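You operate a simulated robot arm through the tools that you are given. There is no shell and no other tool.

You are at the controls of a simulated robot arm. One attempt, no reset.

JOB
Draw out the orange buckle's tongue in the vice; put the buckle back.
Fine: clamp it first, then draw, then wind the vice open; the buckle goes back on the board with its tongue out.

Only the result counts: the job must be done as asked and must still hold three seconds after the hand-in. Knocking over, shifting, dropping, spilling or breaking anything else fails it.

ROBOT AND FRAMES
A 7-joint arm with a two-finger parallel gripper, fixed in place. Base frame: the origin is at the foot of the arm, x ahead of it, y to its left, z up. Readings come in mm, rad, newtons and seconds.
Its first joint turns from -2.897 to 2.897 rad. Payload 1.57 kg.
Tool frame: the origin (TCP) lies between the finger pads and is the grasp point; the fingertips stand 30 mm ahead of it; z points along the fingers, y is the line along which they close. Largest opening 110 mm; finger width 24, thickness 12; the body of the gripper, 48 by 112 mm, starts 78 mm behind the TCP.
Orientation is told as [roll, pitch, yaw] about the base's x, y, z axes, in that order, counted from this pose: with the fingers straight down and closing along the base's y, the tool's x points along the base's -x, its y along +y and its z along -z.

CONTROLS
- The arm moves only by the tool servo_tool. Its argument "increments" is a list of rows, each an object of numbers (a shift or turn left out is 0, a gripper value left out holds the last): "hand": the opening, from 0 (shut) to 1 (fully open); "dx", "dy", "dz": the shift along the base's x, y, z in mm; "ax", "ay", "az": the turn, a rotation vector about the base's x, y, z in rad. In form: [{"hand": .., "dx": .., "dy": .., "dz": .., "ax": .., "ay": .., "az": ..}, ...]. A call has 1 to 20 rows; each row is the pose to reach, as a shift and turn from the pose commanded when the call began. Each row takes 0.2 s and may step no farther than 50 mm and 0.15 rad from the row before; otherwise, or with a gripper value out of range, the whole call is refused. A pose out of reach is approached as far as the arm can. The call stops where the force on the tool passes 60 N (or 10 N more than at its start, if that is more) or the arm is blocked; 0.2 s more then pass. The fingers move at their own pace (about 108 mm/s each) and stop on an object; they squeeze with about 27 N. The grip force told is the motor's: it shows also when the fingers shut on nothing. Time passes only in rows, and 0.2 s behind the last, so rows that repeat a pose let the fingers close. The reply holds the time, the measured pose of the TCP, the force on the tool along the base axes, the opening and the grip force, in the units named above and with some noise, with the torque about the TCP (base axes, N m) and any sound that the robot's microphone picked up.
- Cameras (640 x 400 px; columns grow to the right, rows downward): "scene" is fixed at [49.9, -650.6, 1491.3]; the picture's right is [0.55, -0.84, 0.00], its down [-0.43, -0.28, -0.86] and it looks along [0.72, 0.47, -0.52] (base axes); focal length 372 px, centre (320, 200). "wrist" rides on the gripper at [70, 16, -141] in the tool frame; the picture's right is [-0.23, 0.97, 0.00], its down [-0.85, -0.20, -0.48] and it looks along [-0.47, -0.11, 0.88] (tool axes); focal length 222 px, centre (320, 200). There is no depth. A picture from a camera that has moved, and an enlarged one, comes with that camera's place and axes in the base frame and with its lens.
- get_image(camera): a new picture of that camera. The clock stands still meanwhile.
- move_column(by): slides the trunk up (or, below 0, down) by that many mm; the arm rides with it, the base frame stays. It gives what a move gives, with no picture.
- zoom(camera, box): a new picture of the part [left, top, right, bottom] of that camera's present view, enlarged. The clock stands still meanwhile.
- job_done(): hands the job in; it is judged then, once.

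Places have to be worked out from the pictures, the camera data and where the tool is seen. Open the gripper and draw the arm clear of the work before you hand the job in, unless the task says otherwise.

The tools are called after "Request:" as a command line: name --argument value ..., lists and objects as JSON in quotes. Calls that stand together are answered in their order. servo_tool: Moves the arm, as the interface text tells. Its arguments: {"type":"object","properties":{"increments":{"type":"array"}},"required":["increments"]} The other tools are called the same way: move_column (by) slides the trunk up or down; get_image (camera) takes a picture; zoom (camera, box) takes an enlarged picture of a part of a camera's view; job_done () hands the job in.

At the start:

```text
t: 0.0
tcp_pos: [446.3, -530.7, 1260.7]
orientation: [0.0, 0.0, 0.002]
wrist_force: [-0.3, 1.2, 0.3]
ft_torque: [0.02, -0.03, 0.0]
width: 109.9
grasp_force: 0.1
trunk travel left (down, up): [-500.0, 110.0]
```

scene: 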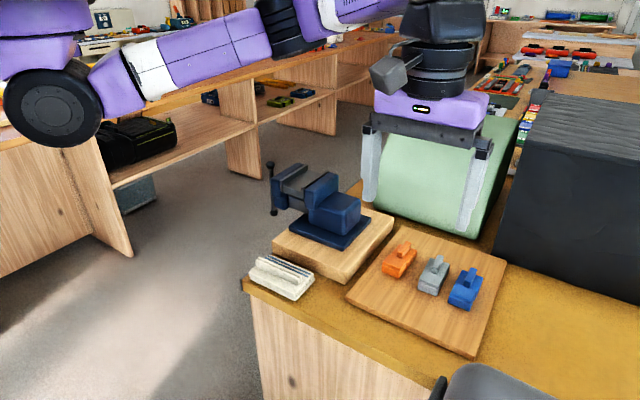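
wrist: 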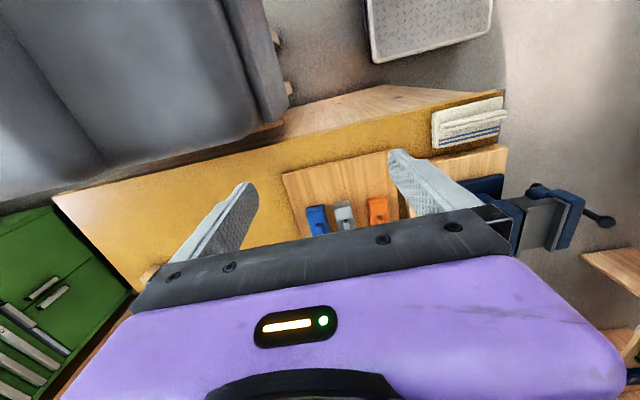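

I'll start with close-ups of the vice and the board with the buckles.

Request:
zoom --camera "scene" --box '[340, 220, 500, 320]'

Request:
zoom --camera "scene" --box '[240, 150, 400, 250]'

Request:
zoom --camera "wrist" --box '[280, 140, 440, 240]'

```text
4.00 times, centred on (420, 270) of scene
camera zoom: at [49.9, -650.6, 1491.3], right [0.55, -0.84, 0.0], down [-0.43, -0.28, -0.86], along [0.72, 0.47, -0.52], focal length 1490 px, centre (-80, -80)
```

zoom: 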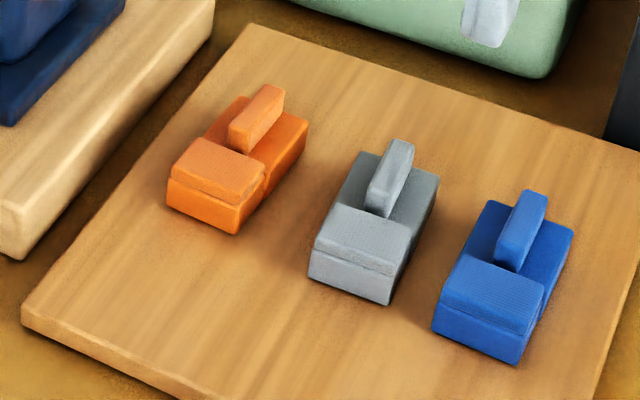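

```text
4.00 times, centred on (320, 200) of scene
camera zoom: at [49.9, -650.6, 1491.3], right [0.55, -0.84, 0.0], down [-0.43, -0.28, -0.86], along [0.72, 0.47, -0.52], focal length 1490 px, centre (320, 200)
```

zoom: 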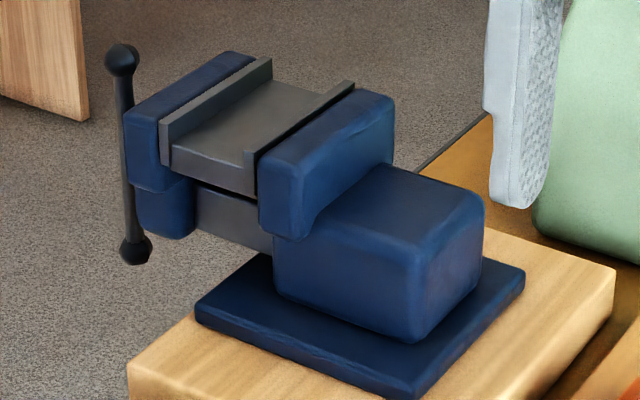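

```text
4.00 times, centred on (360, 190) of wrist
camera zoom: at [377.8, -515.6, 1402.8], right [0.23, 0.97, 0.0], down [0.86, -0.2, 0.48], along [0.47, -0.11, -0.88], focal length 888 px, centre (160, 240)
```

zoom: 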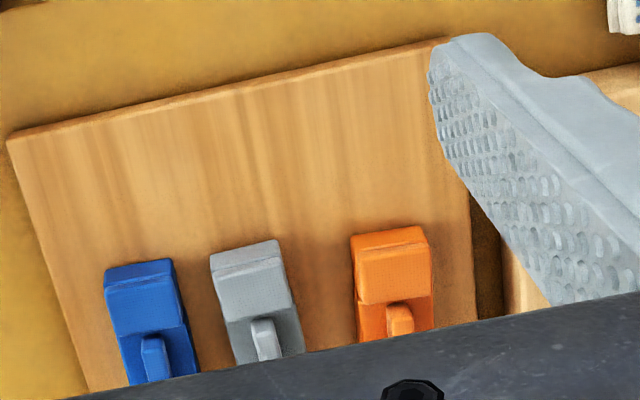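

The two views put the orange buckle near [675, -447, 955]. The vice is near [700, -250, 1030], its screw running along about +y and the tommy bar at the far end. I'll move the wrist over the vice, staying high, for a better view.

Request:
servo_tool --increments '[{"hand": 1, "dx": 18, "dy": 36}, {"dx": 36, "dy": 72}, {"dx": 54, "dy": 108}, {"dx": 72, "dy": 144}, {"dx": 90, "dy": 180}, {"dx": 108, "dy": 216}, {"dx": 124, "dy": 250}, {"dx": 124, "dy": 250}]'

Request:
get_image --camera "wrist"

Request:
get_image --camera "scene"

```text
t: 1.8
tcp_pos: [572.2, -280.7, 1261.0]
orientation: [-0.002, 0.001, 0.001]
wrist_force: [0.5, 0.1, 0.1]
ft_torque: [0.05, -0.02, -0.03]
width: 110.0
grasp_force: 0.2
trunk travel left (down, up): [-500.0, 110.0]
```

```text
taken
camera wrist: at [503.5, -263.9, 1402.1], right [0.23, 0.97, 0.0], down [0.86, -0.2, 0.48], along [0.47, -0.11, -0.88], focal length 222 px, centre (320, 200)
```

wrist: 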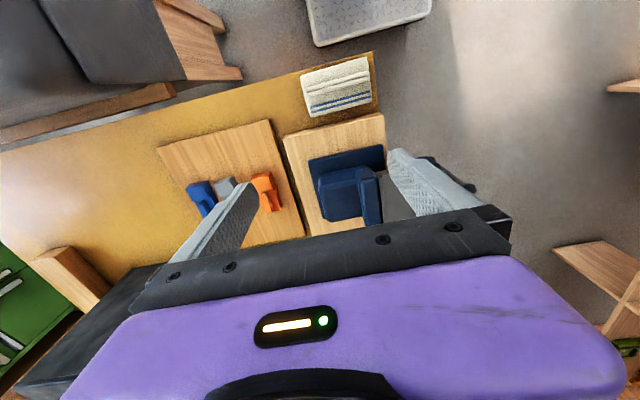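

```text
taken
```

scene: 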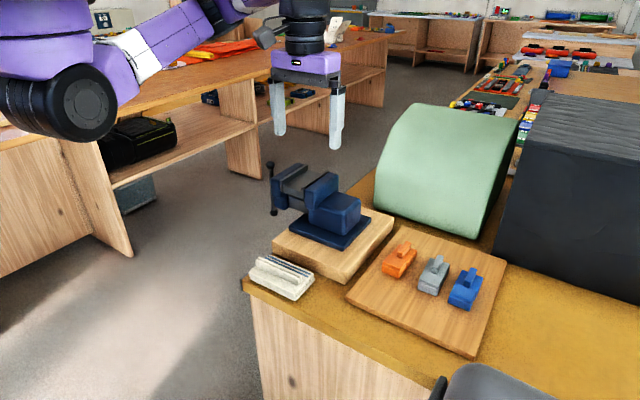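

The vice sits slightly to the right of the view and partly behind the gripper. I'll shift +x and come down a little to look into the jaws.

Request:
servo_tool --increments '[{"dx": -30, "dy": 20}, {"dx": -60, "dy": 40}, {"dx": -60, "dy": 60}, {"dx": -60, "dy": 60}]'

Request:
get_image --camera "wrist"

Request:
zoom --camera "scene" --box '[240, 150, 400, 250]'

```text
t: 2.8
tcp_pos: [511.8, -221.2, 1260.6]
orientation: [0.0, 0.0, 0.002]
wrist_force: [0.7, 0.2, 0.2]
ft_torque: [-0.01, 0.0, 0.01]
width: 110.0
grasp_force: 0.0
trunk travel left (down, up): [-500.0, 110.0]
```

```text
taken
camera wrist: at [441.5, -205.6, 1402.2], right [0.23, 0.97, 0.0], down [0.86, -0.2, 0.48], along [0.47, -0.11, -0.88], focal length 222 px, centre (320, 200)
```

wrist: 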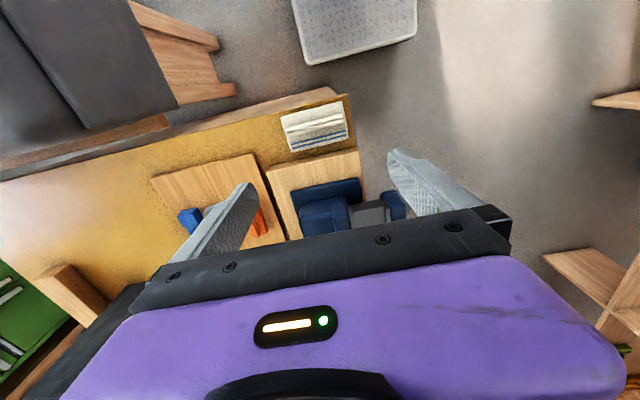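

```text
4.00 times, centred on (320, 200) of scene
camera zoom: at [49.9, -650.6, 1491.3], right [0.55, -0.84, 0.0], down [-0.43, -0.28, -0.86], along [0.72, 0.47, -0.52], focal length 1490 px, centre (320, 200)
```

zoom: 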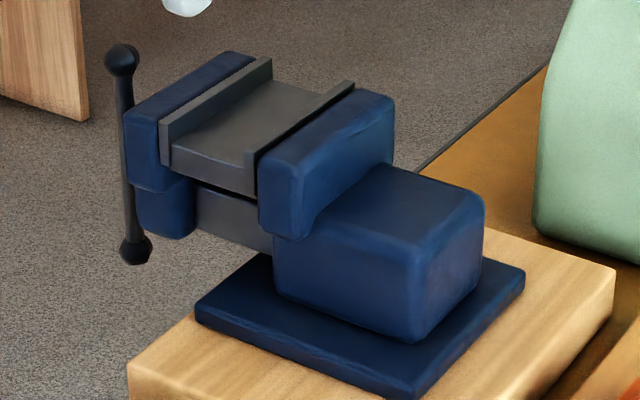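

That shift went to -x, the wrong way. Correcting to about x = 690.

Request:
servo_tool --increments '[{"dx": 45}, {"dx": 90}, {"dx": 135}, {"dx": 175}, {"dx": 175}]'

Request:
get_image --camera "wrist"

Request:
get_image --camera "scene"

```text
t: 4.0
tcp_pos: [686.0, -221.1, 1259.3]
orientation: [-0.001, 0.0, 0.001]
wrist_force: [0.4, -0.1, -0.8]
ft_torque: [0.0, 0.03, -0.01]
width: 110.0
grasp_force: 0.0
trunk travel left (down, up): [-500.0, 110.0]
```

```text
taken
camera wrist: at [616.2, -205.0, 1401.6], right [0.23, 0.97, 0.0], down [0.86, -0.2, 0.48], along [0.47, -0.11, -0.88], focal length 222 px, centre (320, 200)
```

wrist: 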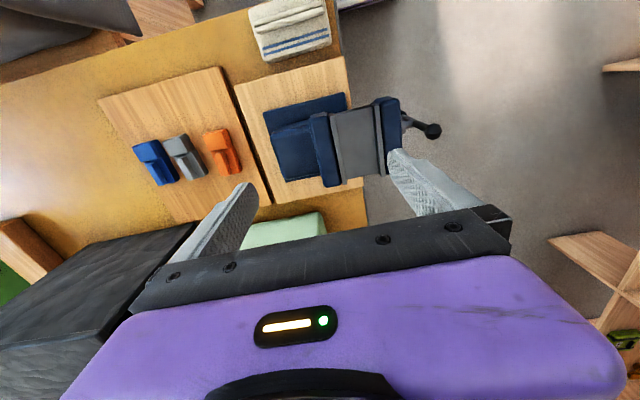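

```text
taken
```

scene: 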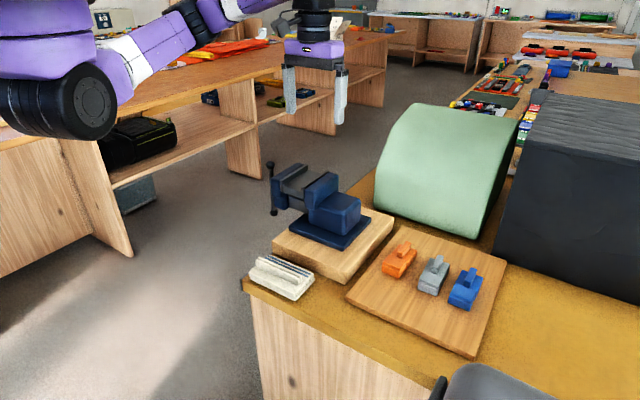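

Good view. Zooming on the vice and on the buckles.

Request:
zoom --camera "wrist" --box '[290, 80, 450, 180]'

Request:
zoom --camera "wrist" --box '[120, 100, 280, 200]'

Request:
zoom --camera "wrist" --box '[300, 90, 380, 140]'

```text
4.00 times, centred on (370, 130) of wrist
camera zoom: at [616.2, -205.0, 1401.6], right [0.23, 0.97, 0.0], down [0.86, -0.2, 0.48], along [0.47, -0.11, -0.88], focal length 888 px, centre (120, 480)
```

zoom: 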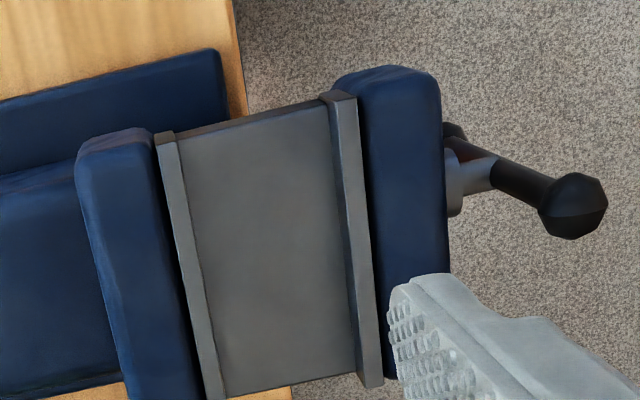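

```text
4.00 times, centred on (200, 150) of wrist
camera zoom: at [616.2, -205.0, 1401.6], right [0.23, 0.97, 0.0], down [0.86, -0.2, 0.48], along [0.47, -0.11, -0.88], focal length 888 px, centre (800, 400)
```

zoom: 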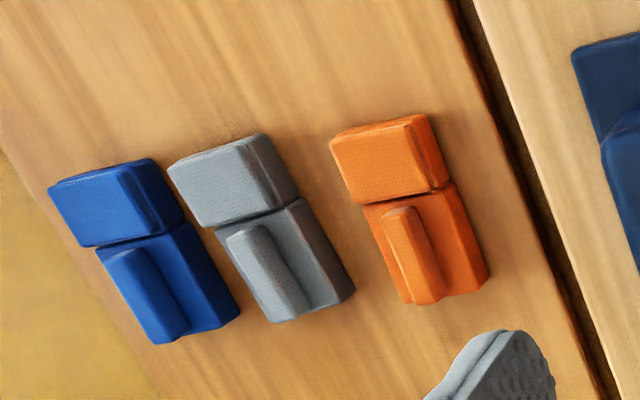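

```text
8.00 times, centred on (340, 115) of wrist
camera zoom: at [616.2, -205.0, 1401.6], right [0.23, 0.97, 0.0], down [0.86, -0.2, 0.48], along [0.47, -0.11, -0.88], focal length 1777 px, centre (160, 880)
```

zoom: 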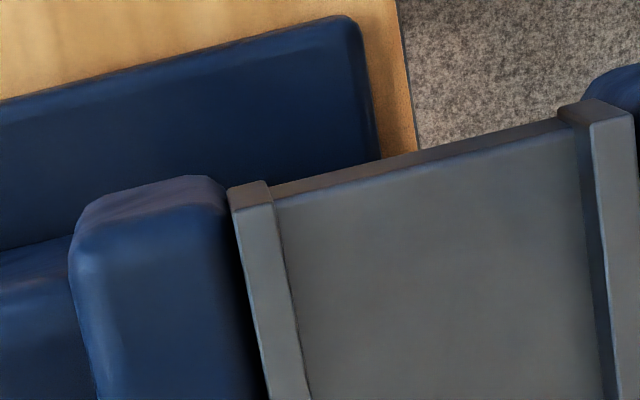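

The vice has grey-faced jaws about 58 mm apart with a ledge between them, and the bar passes through a hub at +y. Next I'll go over the orange buckle for a close look at how it is built.

Request:
servo_tool --increments '[{"dx": -5, "dy": -40}, {"dx": -10, "dy": -80}, {"dx": -15, "dy": -120}, {"dx": -20, "dy": -160}, {"dx": -25, "dy": -200}, {"dx": -30, "dy": -220, "dz": -30}, {"dx": -30, "dy": -220, "dz": -70}, {"dx": -30, "dy": -220, "dz": -110}, {"dx": -30, "dy": -220, "dz": -140}, {"dx": -30, "dy": -220, "dz": -140}]'

Request:
get_image --camera "wrist"

Request:
get_image --camera "scene"

```text
t: 6.2
tcp_pos: [656.1, -440.4, 1121.3]
orientation: [0.0, 0.0, -0.001]
wrist_force: [-0.2, -0.1, 0.1]
ft_torque: [-0.01, -0.03, 0.0]
width: 109.8
grasp_force: 0.0
trunk travel left (down, up): [-500.0, 110.0]
```

```text
taken
camera wrist: at [586.8, -424.2, 1263.5], right [0.23, 0.97, 0.0], down [0.85, -0.2, 0.48], along [0.47, -0.11, -0.88], focal length 222 px, centre (320, 200)
```

wrist: 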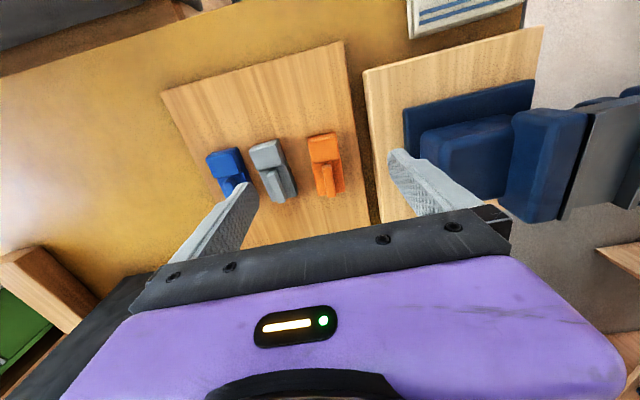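

```text
taken
```

scene: 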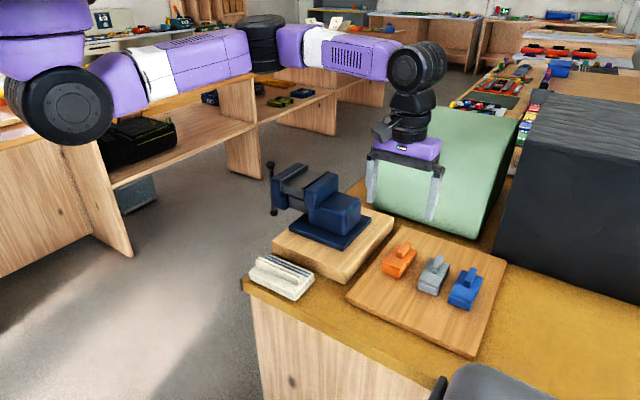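

Request:
zoom --camera "wrist" --box '[280, 120, 376, 210]'

Request:
zoom --camera "scene" --box '[370, 230, 434, 290]'

Request:
zoom --camera "wrist" --box '[140, 30, 420, 205]'

```text
4.44 times, centred on (328, 165) of wrist
camera zoom: at [586.8, -424.2, 1263.5], right [0.23, 0.97, 0.0], down [0.85, -0.2, 0.48], along [0.47, -0.11, -0.88], focal length 987 px, centre (284, 356)
```

zoom: 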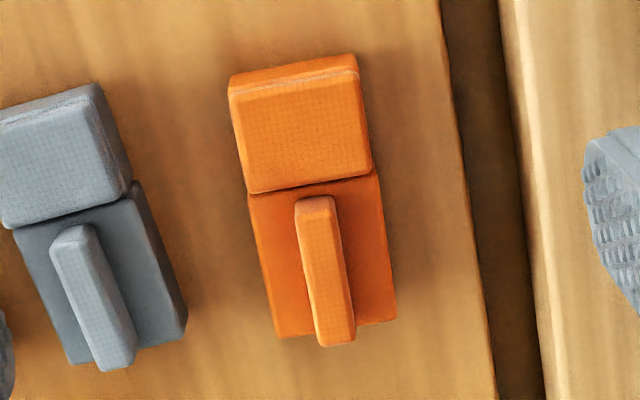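

```text
6.67 times, centred on (402, 260) of scene
camera zoom: at [49.9, -650.6, 1491.3], right [0.55, -0.84, 0.0], down [-0.43, -0.28, -0.86], along [0.72, 0.47, -0.52], focal length 2484 px, centre (-227, -200)
```

zoom: 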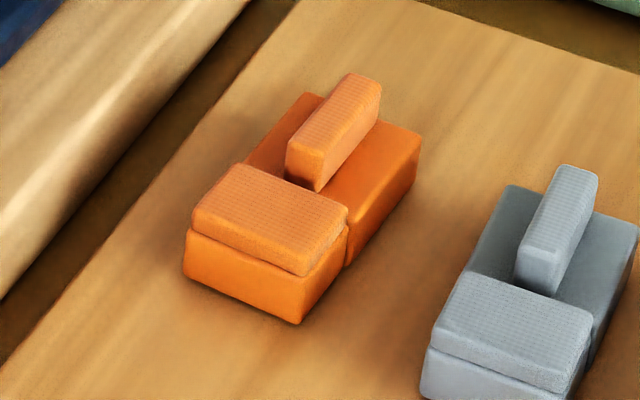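

```text
2.29 times, centred on (280, 118) of wrist
camera zoom: at [586.8, -424.2, 1263.5], right [0.23, 0.97, 0.0], down [0.85, -0.2, 0.48], along [0.47, -0.11, -0.88], focal length 508 px, centre (411, 389)
```

zoom: 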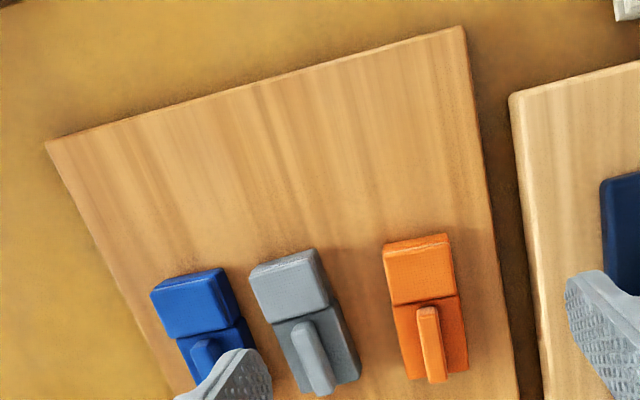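

The orange buckle lies nearly along base x, at about x 661–750 and y -439. The cap top is at about z 943, the fin top 955 and the board 913. I need finer detail on the seam and on how wide the tongue is.

Request:
zoom --camera "scene" --box '[386, 238, 418, 268]'

Request:
zoom --camera "wrist" --box '[308, 130, 348, 200]'

Request:
zoom --camera "scene" --box '[260, 155, 300, 220]'

```text
13.33 times, centred on (402, 253) of scene
camera zoom: at [49.9, -650.6, 1491.3], right [0.55, -0.84, 0.0], down [-0.43, -0.28, -0.86], along [0.72, 0.47, -0.52], focal length 4967 px, centre (-773, -507)
```

zoom: 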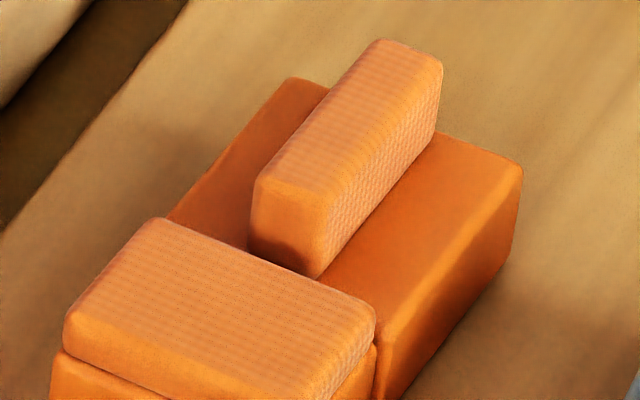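

```text
5.71 times, centred on (328, 165) of wrist
camera zoom: at [586.8, -424.2, 1263.5], right [0.23, 0.97, 0.0], down [0.85, -0.2, 0.48], along [0.47, -0.11, -0.88], focal length 1269 px, centre (274, 400)
```

zoom: 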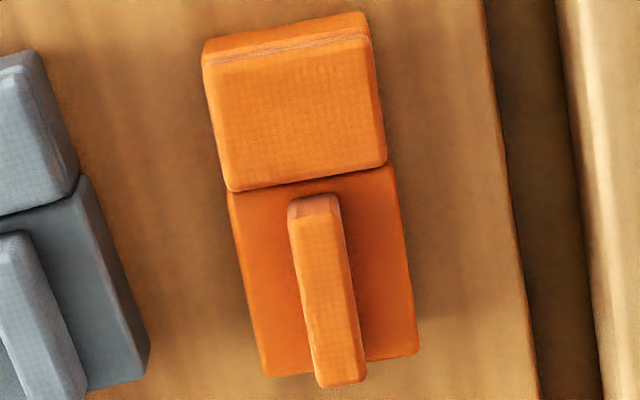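

```text
6.15 times, centred on (280, 188) of scene
camera zoom: at [49.9, -650.6, 1491.3], right [0.55, -0.84, 0.0], down [-0.43, -0.28, -0.86], along [0.72, 0.47, -0.52], focal length 2292 px, centre (566, 277)
```

zoom: 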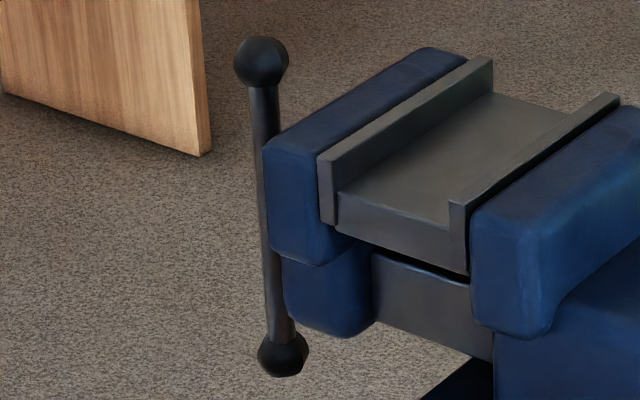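

The seam shows two pieces, a front block with the ribbed cap and a rear block with the fin. I need to know which is wider and which slides, so I'll view it obliquely from the +y side.

Request:
servo_tool --increments '[{"dx": -10, "dy": 40}, {"dx": -20, "dy": 80, "dz": -10}, {"dx": -30, "dy": 90, "dz": -20}, {"dx": -30, "dy": 90, "dz": -20}]'

Request:
get_image --camera "wrist"

```text
t: 7.2
tcp_pos: [624.5, -348.3, 1101.7]
orientation: [0.0, 0.001, 0.002]
wrist_force: [1.1, -0.1, -0.1]
ft_torque: [-0.01, 0.01, 0.02]
width: 109.9
grasp_force: 0.0
trunk travel left (down, up): [-500.0, 110.0]
```

```text
taken
camera wrist: at [555.7, -332.8, 1243.1], right [0.23, 0.97, 0.0], down [0.86, -0.2, 0.48], along [0.47, -0.11, -0.88], focal length 222 px, centre (320, 200)
```

wrist: 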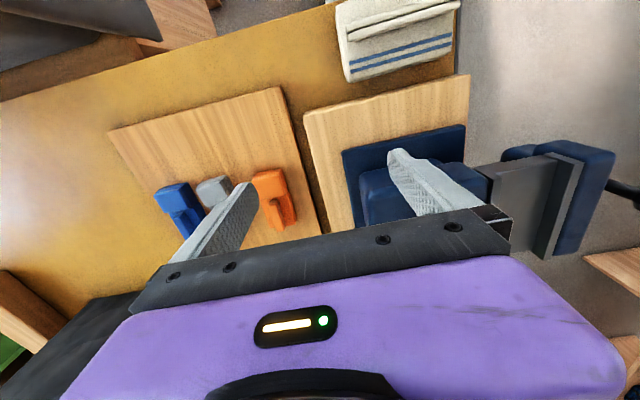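

Request:
zoom --camera "wrist" --box '[245, 160, 309, 236]'

Request:
zoom --camera "wrist" --box '[460, 120, 640, 260]'

```text
5.26 times, centred on (277, 198) of wrist
camera zoom: at [555.7, -332.8, 1243.1], right [0.23, 0.97, 0.0], down [0.86, -0.2, 0.48], along [0.47, -0.11, -0.88], focal length 1169 px, centre (546, 210)
```

zoom: 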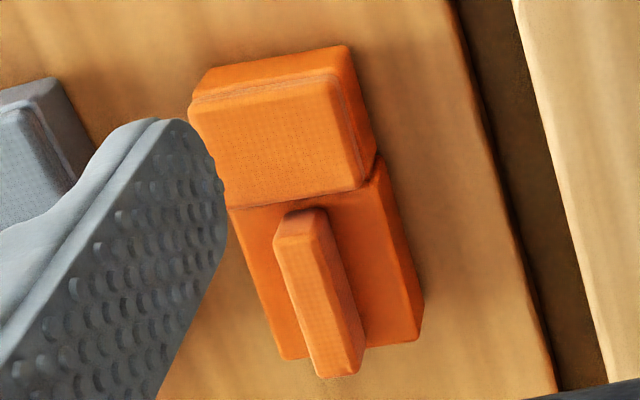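

```text
2.86 times, centred on (550, 190) of wrist
camera zoom: at [555.7, -332.8, 1243.1], right [0.23, 0.97, 0.0], down [0.86, -0.2, 0.48], along [0.47, -0.11, -0.88], focal length 635 px, centre (-337, 229)
```

zoom: 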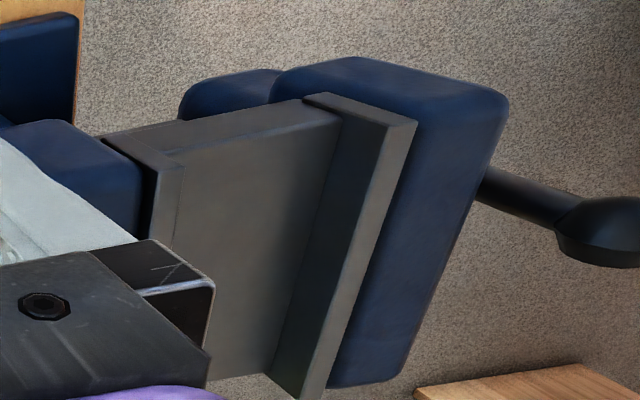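

From this side there is a small step. The rear block with the fin is slightly wider (about 46 mm, the body), and the front block with the ribbed cap is narrower (about 42 mm, the tongue head). My plan is to lift by the fin, set it on the vice ledge (about z 1048, jaw gap about 56, centre y -167), wind, then pull the tongue head towards -x. First I'll hover over the fin.

Request:
servo_tool --increments '[{"hand": 0.5, "dx": 22, "dy": -24, "az": -0.013}, {"dx": 44, "dy": -48, "dz": -10, "az": -0.026}, {"dx": 66, "dy": -72, "dz": -35, "az": -0.04}, {"dx": 89.5, "dy": -93.4, "dz": -62, "az": -0.052}, {"dx": 89.5, "dy": -93.4, "dz": -82, "az": -0.052}, {"dx": 89.5, "dy": -93.4, "dz": -82, "az": -0.052}]'

Request:
get_image --camera "wrist"

Request:
zoom --camera "scene" --box '[360, 180, 456, 290]'

```text
t: 8.6
tcp_pos: [716.1, -444.8, 1018.3]
orientation: [0.001, 0.0, -0.052]
wrist_force: [-0.3, -0.3, 0.4]
ft_torque: [-0.01, -0.03, -0.02]
width: 55.2
grasp_force: 0.1
trunk travel left (down, up): [-500.0, 110.0]
```

```text
taken
camera wrist: at [647.4, -425.2, 1159.4], right [0.28, 0.96, 0.0], down [0.84, -0.24, 0.48], along [0.46, -0.13, -0.88], focal length 222 px, centre (320, 200)
```

wrist: 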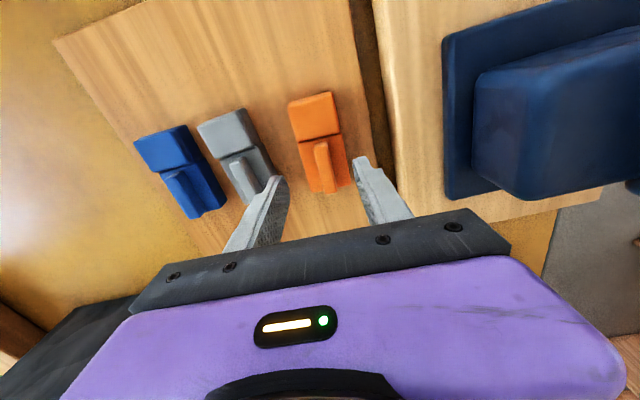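

```text
3.64 times, centred on (408, 235) of scene
camera zoom: at [49.9, -650.6, 1491.3], right [0.55, -0.84, 0.0], down [-0.43, -0.28, -0.86], along [0.72, 0.47, -0.52], focal length 1355 px, centre (0, 73)
```

zoom: 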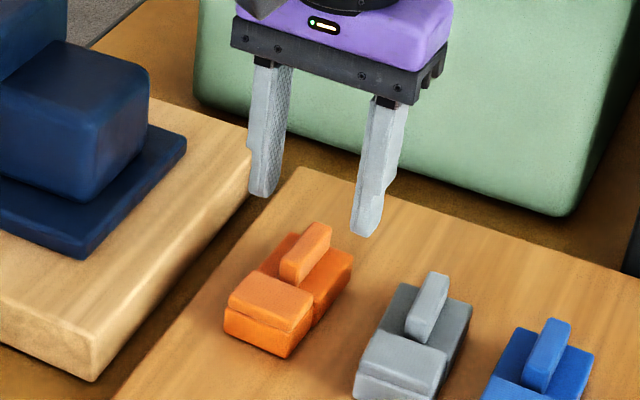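

Request:
zoom --camera "wrist" --box '[270, 80, 400, 220]'

```text
2.86 times, centred on (335, 150) of wrist
camera zoom: at [647.4, -425.2, 1159.4], right [0.28, 0.96, 0.0], down [0.84, -0.24, 0.48], along [0.46, -0.13, -0.88], focal length 635 px, centre (277, 343)
```

zoom: 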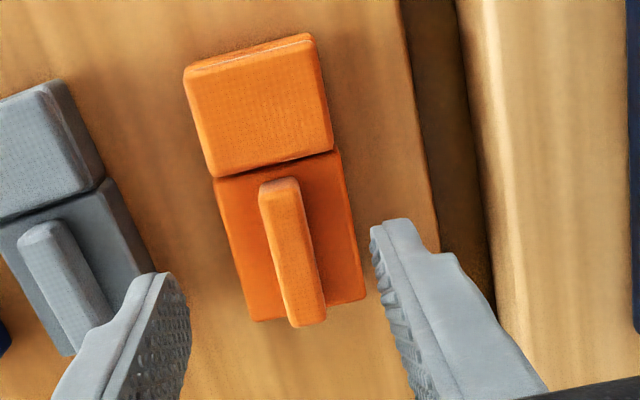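

The fin runs from about (700, -440) to (749, -443), top z about 955. I'll shift +3.5 mm in y and lower so the fingertips stop just above the body's top.

Request:
servo_tool --increments '[{"hand": 0.5, "dx": -1, "dy": 3.5, "dz": 0, "az": -0.008}, {"dx": -1, "dy": 3.5, "dz": -25, "az": -0.008}, {"dx": -1, "dy": 3.5, "dz": -42, "az": -0.008}, {"dx": -1, "dy": 3.5, "dz": -46, "az": -0.008}, {"dx": -1, "dy": 3.5, "dz": -46, "az": -0.008}]'

Request:
zoom --camera "wrist" --box '[250, 80, 400, 220]'

Request:
zoom --camera "scene" --box '[370, 215, 440, 285]'

```text
t: 9.8
tcp_pos: [714.6, -441.0, 972.3]
orientation: [0.0, 0.0, -0.059]
wrist_force: [0.4, -0.3, -0.8]
ft_torque: [-0.02, 0.04, 0.01]
width: 55.0
grasp_force: 0.1
trunk travel left (down, up): [-500.0, 110.0]
```

```text
2.86 times, centred on (325, 150) of wrist
camera zoom: at [647.2, -420.6, 1114.9], right [0.28, 0.96, 0.0], down [0.84, -0.25, 0.48], along [0.46, -0.14, -0.88], focal length 635 px, centre (306, 343)
```

zoom: 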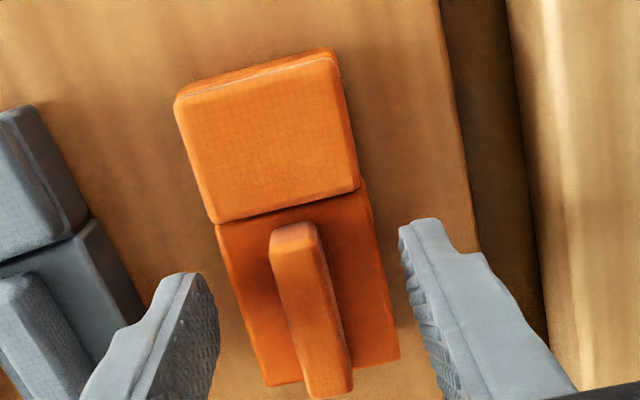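

```text
5.71 times, centred on (405, 250) of scene
camera zoom: at [49.9, -650.6, 1491.3], right [0.55, -0.84, 0.0], down [-0.43, -0.28, -0.86], along [0.72, 0.47, -0.52], focal length 2129 px, centre (-166, -86)
```

zoom: 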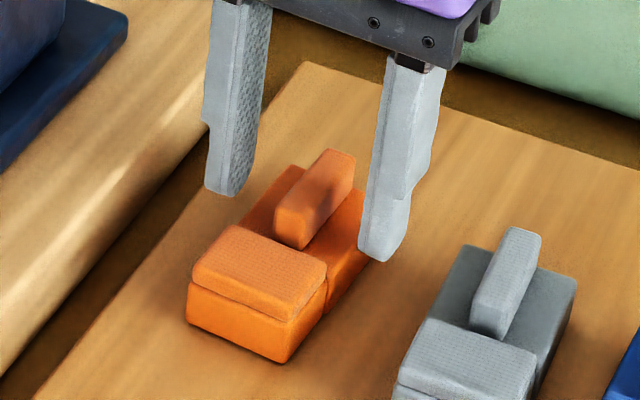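

The fingers straddle the fin. Closing on it.

Request:
servo_tool --increments '[{"hand": 0}, {"hand": 0}, {"hand": 0}]'

Request:
zoom --camera "scene" --box '[370, 215, 440, 285]'

```text
t: 10.6
tcp_pos: [715.2, -441.1, 974.0]
orientation: [0.0, -0.001, -0.058]
wrist_force: [-0.6, 0.0, -0.3]
ft_torque: [0.01, 0.01, 0.02]
width: 13.4
grasp_force: 27.0
trunk travel left (down, up): [-500.0, 110.0]
```

```text
5.71 times, centred on (405, 250) of scene
camera zoom: at [49.9, -650.6, 1491.3], right [0.55, -0.84, 0.0], down [-0.43, -0.28, -0.86], along [0.72, 0.47, -0.52], focal length 2129 px, centre (-166, -86)
```

zoom: 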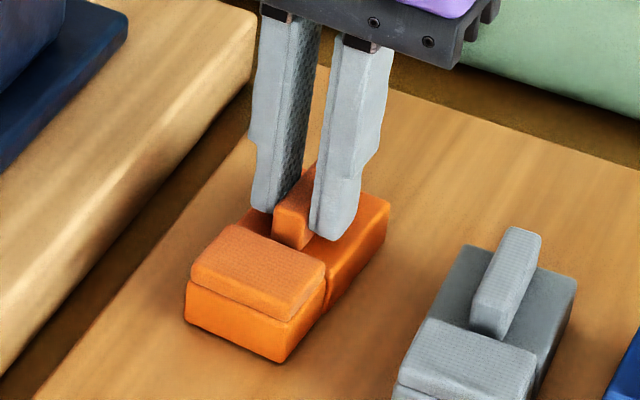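

Firm grip, width 13.4. Lifting straight up.

Request:
servo_tool --increments '[{"hand": 0, "dz": 15}, {"dz": 50}, {"dz": 100}, {"dz": 150}, {"dz": 195}, {"dz": 195}]'

Request:
get_image --camera "scene"

```text
t: 12.0
tcp_pos: [714.2, -440.8, 1170.2]
orientation: [0.001, 0.001, -0.059]
wrist_force: [0.4, 0.2, -1.2]
ft_torque: [0.02, 0.02, 0.01]
width: 13.1
grasp_force: 27.1
trunk travel left (down, up): [-500.0, 110.0]
```

```text
taken
```

scene: 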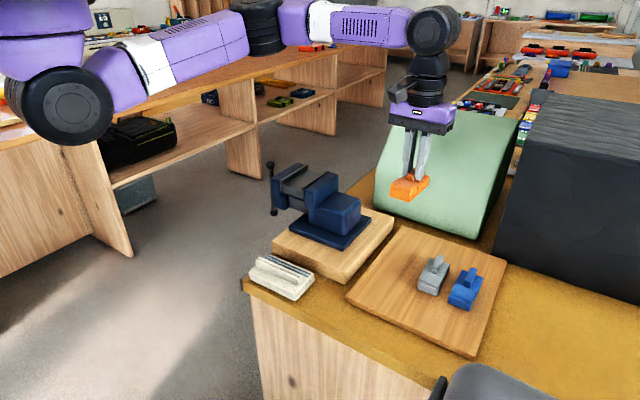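

The buckle is lifted cleanly. Carrying it over the vice gap and squaring the yaw.

Request:
servo_tool --increments '[{"hand": 0, "dx": -3, "dy": 45, "az": 0.01}, {"dx": -6, "dy": 90, "az": 0.02}, {"dx": -9, "dy": 135, "az": 0.03}, {"dx": -12, "dy": 180, "az": 0.04}, {"dx": -15, "dy": 225, "az": 0.05}, {"dx": -17, "dy": 260, "az": 0.058}, {"dx": -17, "dy": 274.3, "az": 0.058}, {"dx": -17, "dy": 274.3, "az": 0.058}]'

Request:
get_image --camera "wrist"

Request:
zoom --camera "scene" --box '[255, 100, 415, 250]'

```text
t: 13.8
tcp_pos: [697.3, -166.1, 1168.5]
orientation: [-0.001, 0.0, 0.0]
wrist_force: [0.5, 0.6, -1.2]
ft_torque: [-0.02, 0.02, 0.04]
width: 13.4
grasp_force: 26.4
trunk travel left (down, up): [-500.0, 110.0]
```

```text
taken
camera wrist: at [628.5, -150.8, 1310.0], right [0.23, 0.97, 0.0], down [0.85, -0.2, 0.48], along [0.47, -0.11, -0.88], focal length 222 px, centre (320, 200)
```

wrist: 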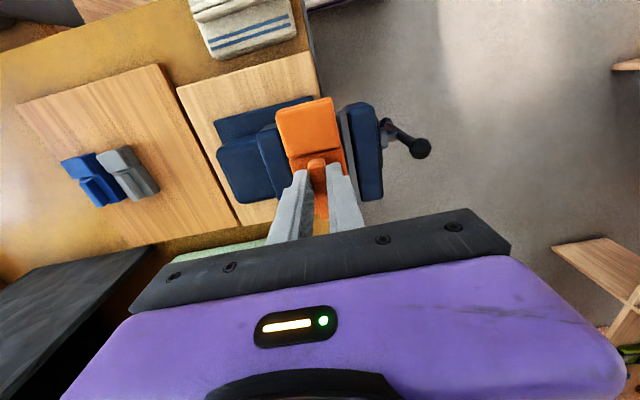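

```text
2.67 times, centred on (335, 175) of scene
camera zoom: at [49.9, -650.6, 1491.3], right [0.55, -0.84, 0.0], down [-0.43, -0.28, -0.86], along [0.72, 0.47, -0.52], focal length 993 px, centre (280, 267)
```

zoom: 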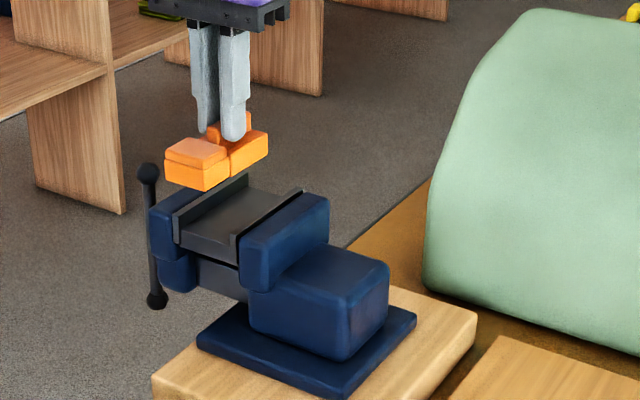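

Lowering to just above the plate tops to check lateral clearance.

Request:
servo_tool --increments '[{"hand": 0, "dz": -20}, {"dz": -38}, {"dz": -38}]'

Request:
zoom --camera "wrist" --box '[230, 70, 410, 230]'

Request:
zoom --camera "scene" --box '[270, 140, 340, 210]'

```text
t: 14.6
tcp_pos: [696.8, -165.6, 1128.6]
orientation: [0.001, -0.002, -0.002]
wrist_force: [0.1, 0.2, -1.4]
ft_torque: [0.01, 0.01, -0.01]
width: 13.5
grasp_force: 26.4
trunk travel left (down, up): [-500.0, 110.0]
```

```text
2.50 times, centred on (320, 150) of wrist
camera zoom: at [627.6, -150.3, 1271.9], right [0.23, 0.97, 0.0], down [0.85, -0.2, 0.48], along [0.47, -0.11, -0.88], focal length 555 px, centre (320, 325)
```

zoom: 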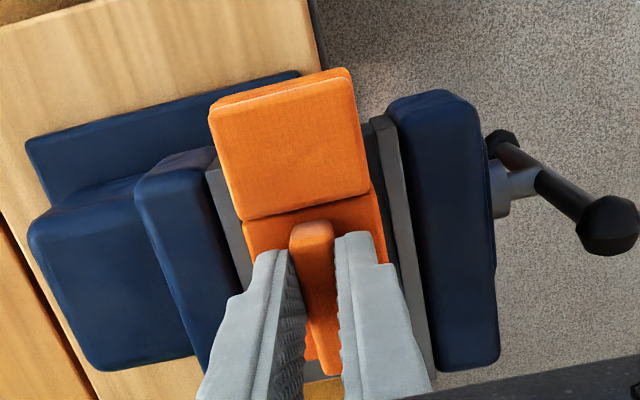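

```text
5.71 times, centred on (305, 175) of scene
camera zoom: at [49.9, -650.6, 1491.3], right [0.55, -0.84, 0.0], down [-0.43, -0.28, -0.86], along [0.72, 0.47, -0.52], focal length 2129 px, centre (406, 343)
```

zoom: 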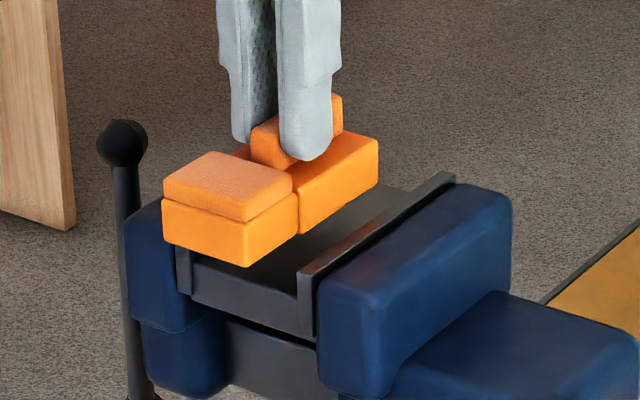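

Clearance looks even, with the gap centre about -168 and the body about -167. Shifting -1 mm and lowering gently onto the ledge.

Request:
servo_tool --increments '[{"hand": 0, "dy": -1.2, "dz": -5}, {"dy": -1.2, "dz": -10}, {"dy": -1.2, "dz": -14}, {"dy": -1.2, "dz": -16}, {"dy": -1.2, "dz": -18}, {"dy": -1.2, "dz": -18}]'

Request:
zoom --camera "scene" --box '[270, 140, 340, 210]'

```text
t: 16.0
tcp_pos: [696.9, -166.9, 1111.8]
orientation: [0.0, 0.002, -0.002]
wrist_force: [0.1, -0.6, -1.8]
ft_torque: [-0.01, 0.0, -0.03]
width: 13.2
grasp_force: 26.8
trunk travel left (down, up): [-500.0, 110.0]
```

```text
5.71 times, centred on (305, 175) of scene
camera zoom: at [49.9, -650.6, 1491.3], right [0.55, -0.84, 0.0], down [-0.43, -0.28, -0.86], along [0.72, 0.47, -0.52], focal length 2129 px, centre (406, 343)
```

zoom: 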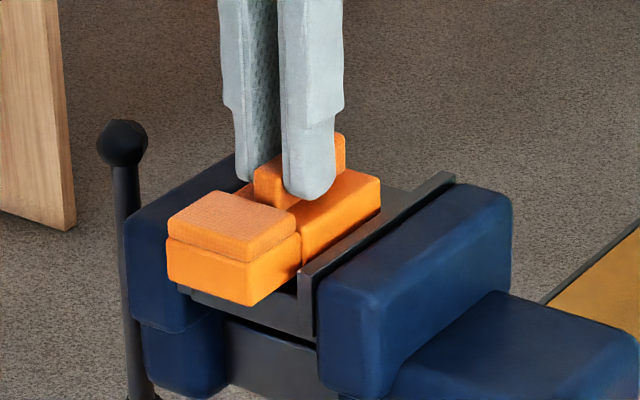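

Not yet down. Lowering in small steps while watching the z force.

Request:
servo_tool --increments '[{"hand": 0, "dz": -1}, {"dz": -2}, {"dz": -2}]'

Request:
servo_tool --increments '[{"hand": 0, "dz": -1}, {"dz": -2}, {"dz": -2}]'

```text
t: 16.8
tcp_pos: [697.5, -166.9, 1110.7]
orientation: [0.001, -0.001, -0.002]
wrist_force: [-0.3, 0.3, -0.3]
ft_torque: [0.01, -0.02, 0.0]
width: 13.3
grasp_force: 26.9
trunk travel left (down, up): [-500.0, 110.0]
```

```text
t: 17.6
tcp_pos: [696.7, -167.4, 1107.0]
orientation: [0.001, 0.001, 0.0]
wrist_force: [0.5, 0.6, 0.2]
ft_torque: [0.01, 0.04, -0.02]
width: 13.0
grasp_force: 26.6
trunk travel left (down, up): [-500.0, 110.0]
```

The z force went from -1.5 to about 0, which suggests contact. Checking the picture.

Request:
zoom --camera "scene" --box '[280, 160, 320, 200]'

Request:
servo_tool --increments '[{"hand": 0, "dz": -1}, {"dz": -1}]'

```text
10.00 times, centred on (300, 180) of scene
camera zoom: at [49.9, -650.6, 1491.3], right [0.55, -0.84, 0.0], down [-0.43, -0.28, -0.86], along [0.72, 0.47, -0.52], focal length 3725 px, centre (520, 400)
```

zoom: 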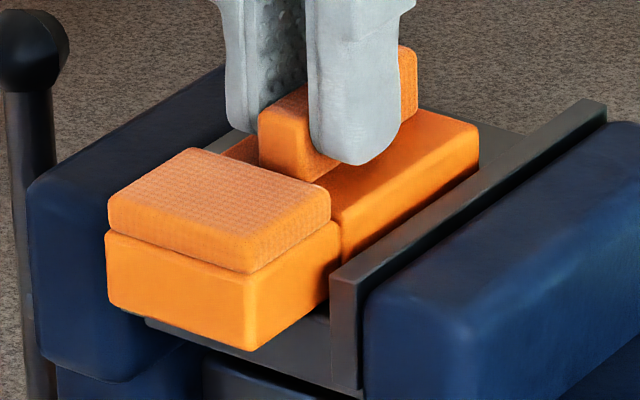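

```text
t: 18.2
tcp_pos: [696.1, -167.7, 1108.6]
orientation: [-0.002, -0.001, 0.001]
wrist_force: [1.7, -1.1, 5.9]
ft_torque: [0.04, -0.04, -0.02]
width: 13.2
grasp_force: 27.0
trunk travel left (down, up): [-500.0, 110.0]
```

Force is now +5.9 N, so it is seated on the ledge. Releasing and rising straight up.

Request:
servo_tool --increments '[{"hand": 0.3, "dz": 0.5}, {"hand": 0.35, "dz": 0.5}, {"hand": 0.35, "dz": 0.5}, {"hand": 0.35, "dz": 30}, {"hand": 0.35, "dz": 75}, {"hand": 0.35, "dz": 75}]'

Request:
get_image --camera "wrist"

Request:
zoom --camera "scene" --box '[260, 140, 340, 220]'

```text
t: 19.6
tcp_pos: [697.2, -166.7, 1182.8]
orientation: [0.001, -0.002, -0.002]
wrist_force: [0.8, -0.2, -1.0]
ft_torque: [-0.03, -0.01, 0.01]
width: 38.8
grasp_force: 0.0
trunk travel left (down, up): [-500.0, 110.0]
```

```text
taken
camera wrist: at [627.9, -152.0, 1325.0], right [0.23, 0.97, 0.0], down [0.85, -0.2, 0.48], along [0.47, -0.11, -0.88], focal length 222 px, centre (320, 200)
```

wrist: 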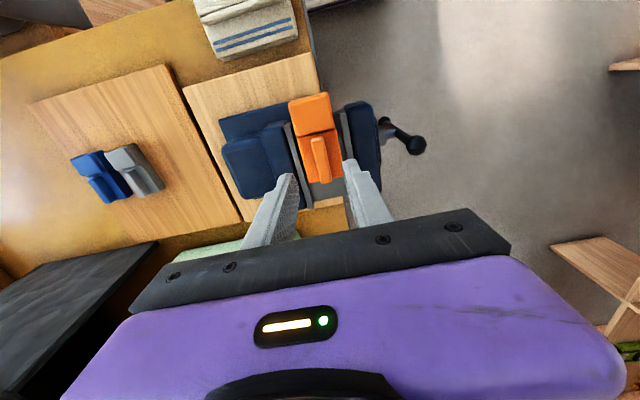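

```text
5.00 times, centred on (300, 180) of scene
camera zoom: at [49.9, -650.6, 1491.3], right [0.55, -0.84, 0.0], down [-0.43, -0.28, -0.86], along [0.72, 0.47, -0.52], focal length 1863 px, centre (420, 300)
```

zoom: 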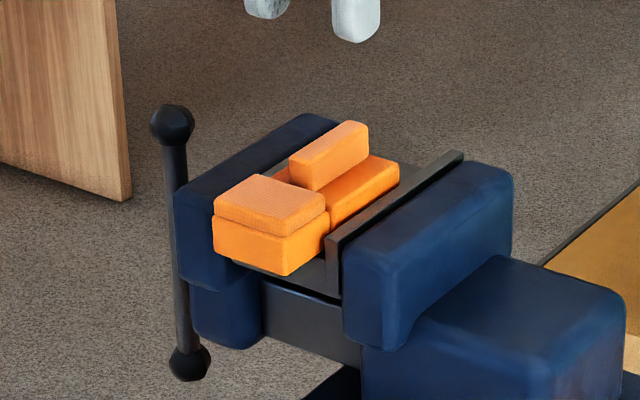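

The buckle sits stably on the ledge. Now I'll go over the tommy bar's top knob (about [724.5, -54, 1060]) for a closer look.

Request:
servo_tool --increments '[{"hand": 0.4, "dx": 9, "dy": 38}, {"dx": 18, "dy": 76}, {"dx": 27, "dy": 112}, {"dx": 27, "dy": 112}]'

Request:
get_image --camera "wrist"

Request:
zoom --camera "wrist" --box '[240, 80, 380, 230]'

```text
t: 20.8
tcp_pos: [721.6, -90.6, 1186.8]
orientation: [0.012, -0.01, -0.095]
wrist_force: [-0.2, 0.0, -0.4]
ft_torque: [0.04, -0.02, 0.02]
width: 43.8
grasp_force: 0.1
trunk travel left (down, up): [-500.0, 110.0]
stopped in row 4: the arm was blocked; the commanded pose is now the measured one
```

```text
taken
camera wrist: at [652.0, -70.0, 1327.6], right [0.32, 0.95, 0.02], down [0.83, -0.29, 0.49], along [0.46, -0.14, -0.87], focal length 222 px, centre (320, 200)
```

wrist: 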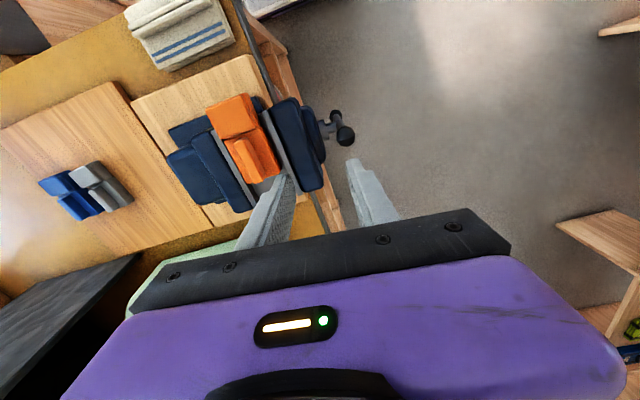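

```text
2.67 times, centred on (310, 155) of wrist
camera zoom: at [652.0, -70.0, 1327.6], right [0.32, 0.95, 0.02], down [0.83, -0.29, 0.49], along [0.46, -0.14, -0.87], focal length 592 px, centre (347, 320)
```

zoom: 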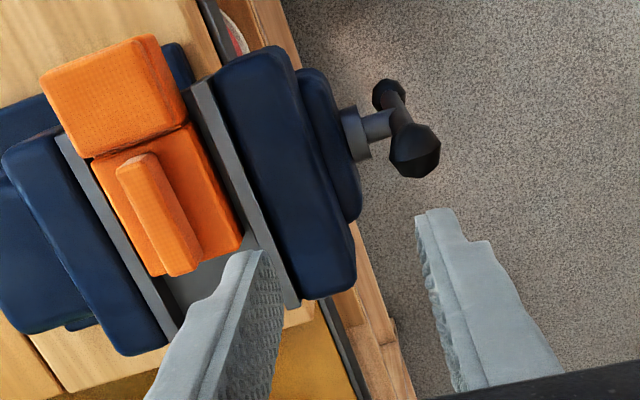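

The arm stopped as blocked near y = -90 with the yaw dragged off. That could be a joint limit, so I'll look at the arm's configuration.

Request:
get_image --camera "scene"

```text
taken
```

scene: 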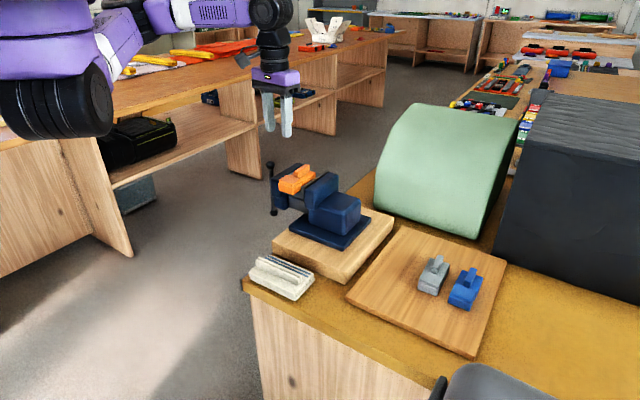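

Nothing is touching (zero force), so a joint limit is likely. I'll probe whether a more negative yaw frees it: turn the yaw first, then edge towards +y.

Request:
servo_tool --increments '[{"hand": 0.4, "az": -0.1}, {"az": -0.2}, {"az": -0.3}, {"az": -0.3, "dy": 10}, {"az": -0.3, "dy": 20}, {"az": -0.3, "dy": 30}, {"az": -0.3, "dy": 30}]'

```text
t: 22.6
tcp_pos: [716.2, -91.4, 1187.9]
orientation: [0.025, -0.014, -0.472]
wrist_force: [0.0, -0.1, -0.6]
ft_torque: [0.04, 0.01, 0.0]
width: 43.9
grasp_force: 0.1
trunk travel left (down, up): [-500.0, 110.0]
stopped in row 7: the arm was blocked; the commanded pose is now the measured one
```

Yaw turned, but y is pinned at azimuth -7.2°, so joint 1 is at its limit. I can still reach the bar by keeping the wrist at smaller y and tilting the tool so the fingers lean towards +y. First I'll back off and restore the yaw, then tilt about 0.24 rad.

Request:
servo_tool --increments '[{"hand": 0.4, "dx": 2, "dy": -8, "az": 0.12}, {"dx": 4, "dy": -16, "az": 0.24}, {"dx": 6, "dy": -24, "az": 0.36}, {"dx": 8, "dy": -30, "az": 0.472}, {"dx": 8, "dy": -30, "az": 0.472}]'

Request:
servo_tool --increments '[{"hand": 0.4, "ax": 0.06, "dy": 10}, {"ax": 0.12, "dy": 25}, {"ax": 0.18, "dy": 40}, {"ax": 0.24, "dy": 55}, {"ax": 0.24, "dy": 62}, {"ax": 0.24, "dy": 67}, {"ax": 0.24, "dy": 67}]'

Request:
get_image --camera "wrist"

```text
t: 23.8
tcp_pos: [724.0, -119.2, 1188.0]
orientation: [0.023, -0.014, 0.004]
wrist_force: [-0.1, 0.0, 0.5]
ft_torque: [0.0, 0.0, 0.02]
width: 44.2
grasp_force: 0.0
trunk travel left (down, up): [-500.0, 110.0]
```

```text
t: 25.4
tcp_pos: [722.3, -55.8, 1185.5]
orientation: [0.264, -0.009, -0.004]
wrist_force: [0.0, -0.5, 0.1]
ft_torque: [0.01, 0.0, 0.03]
width: 43.9
grasp_force: 0.0
trunk travel left (down, up): [-500.0, 110.0]
```

```text
taken
camera wrist: at [652.0, -76.3, 1326.1], right [0.23, 0.94, 0.26], down [0.85, -0.32, 0.42], along [0.48, 0.12, -0.87], focal length 222 px, centre (320, 200)
```

wrist: 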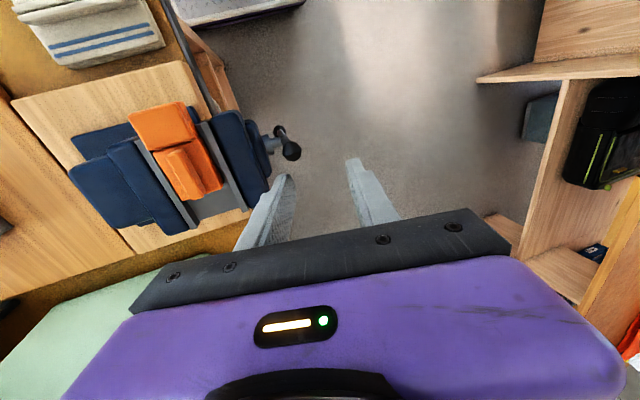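

The tilt worked: TCP is at y = -56. Zooming to refine the knob, hub and bar positions.

Request:
zoom --camera "wrist" --box '[200, 90, 330, 190]'

Request:
zoom --camera "scene" --box '[255, 150, 305, 220]'

```text
4.00 times, centred on (265, 140) of wrist
camera zoom: at [652.0, -76.3, 1326.1], right [0.23, 0.94, 0.26], down [0.85, -0.32, 0.42], along [0.48, 0.12, -0.87], focal length 888 px, centre (540, 440)
```

zoom: 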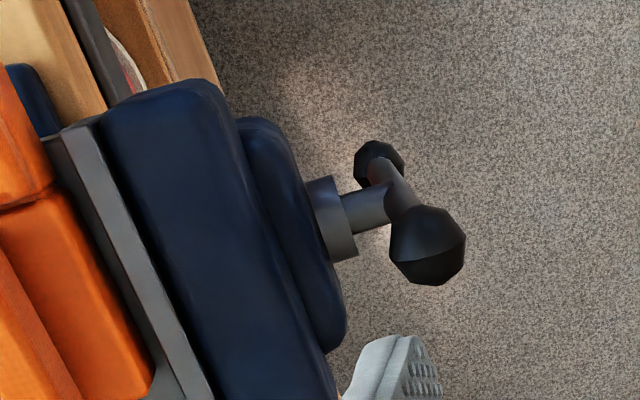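

```text
5.71 times, centred on (280, 185) of scene
camera zoom: at [49.9, -650.6, 1491.3], right [0.55, -0.84, 0.0], down [-0.43, -0.28, -0.86], along [0.72, 0.47, -0.52], focal length 2129 px, centre (549, 286)
```

zoom: 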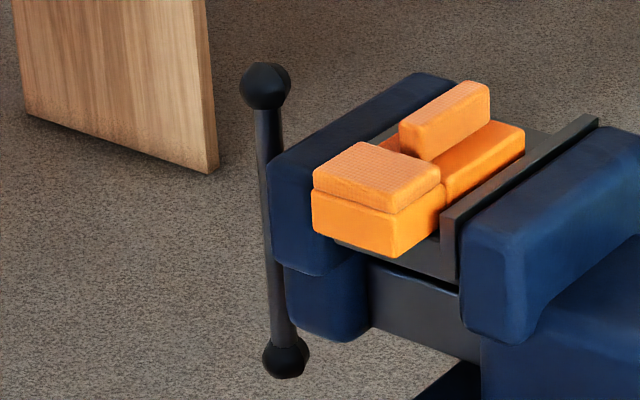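

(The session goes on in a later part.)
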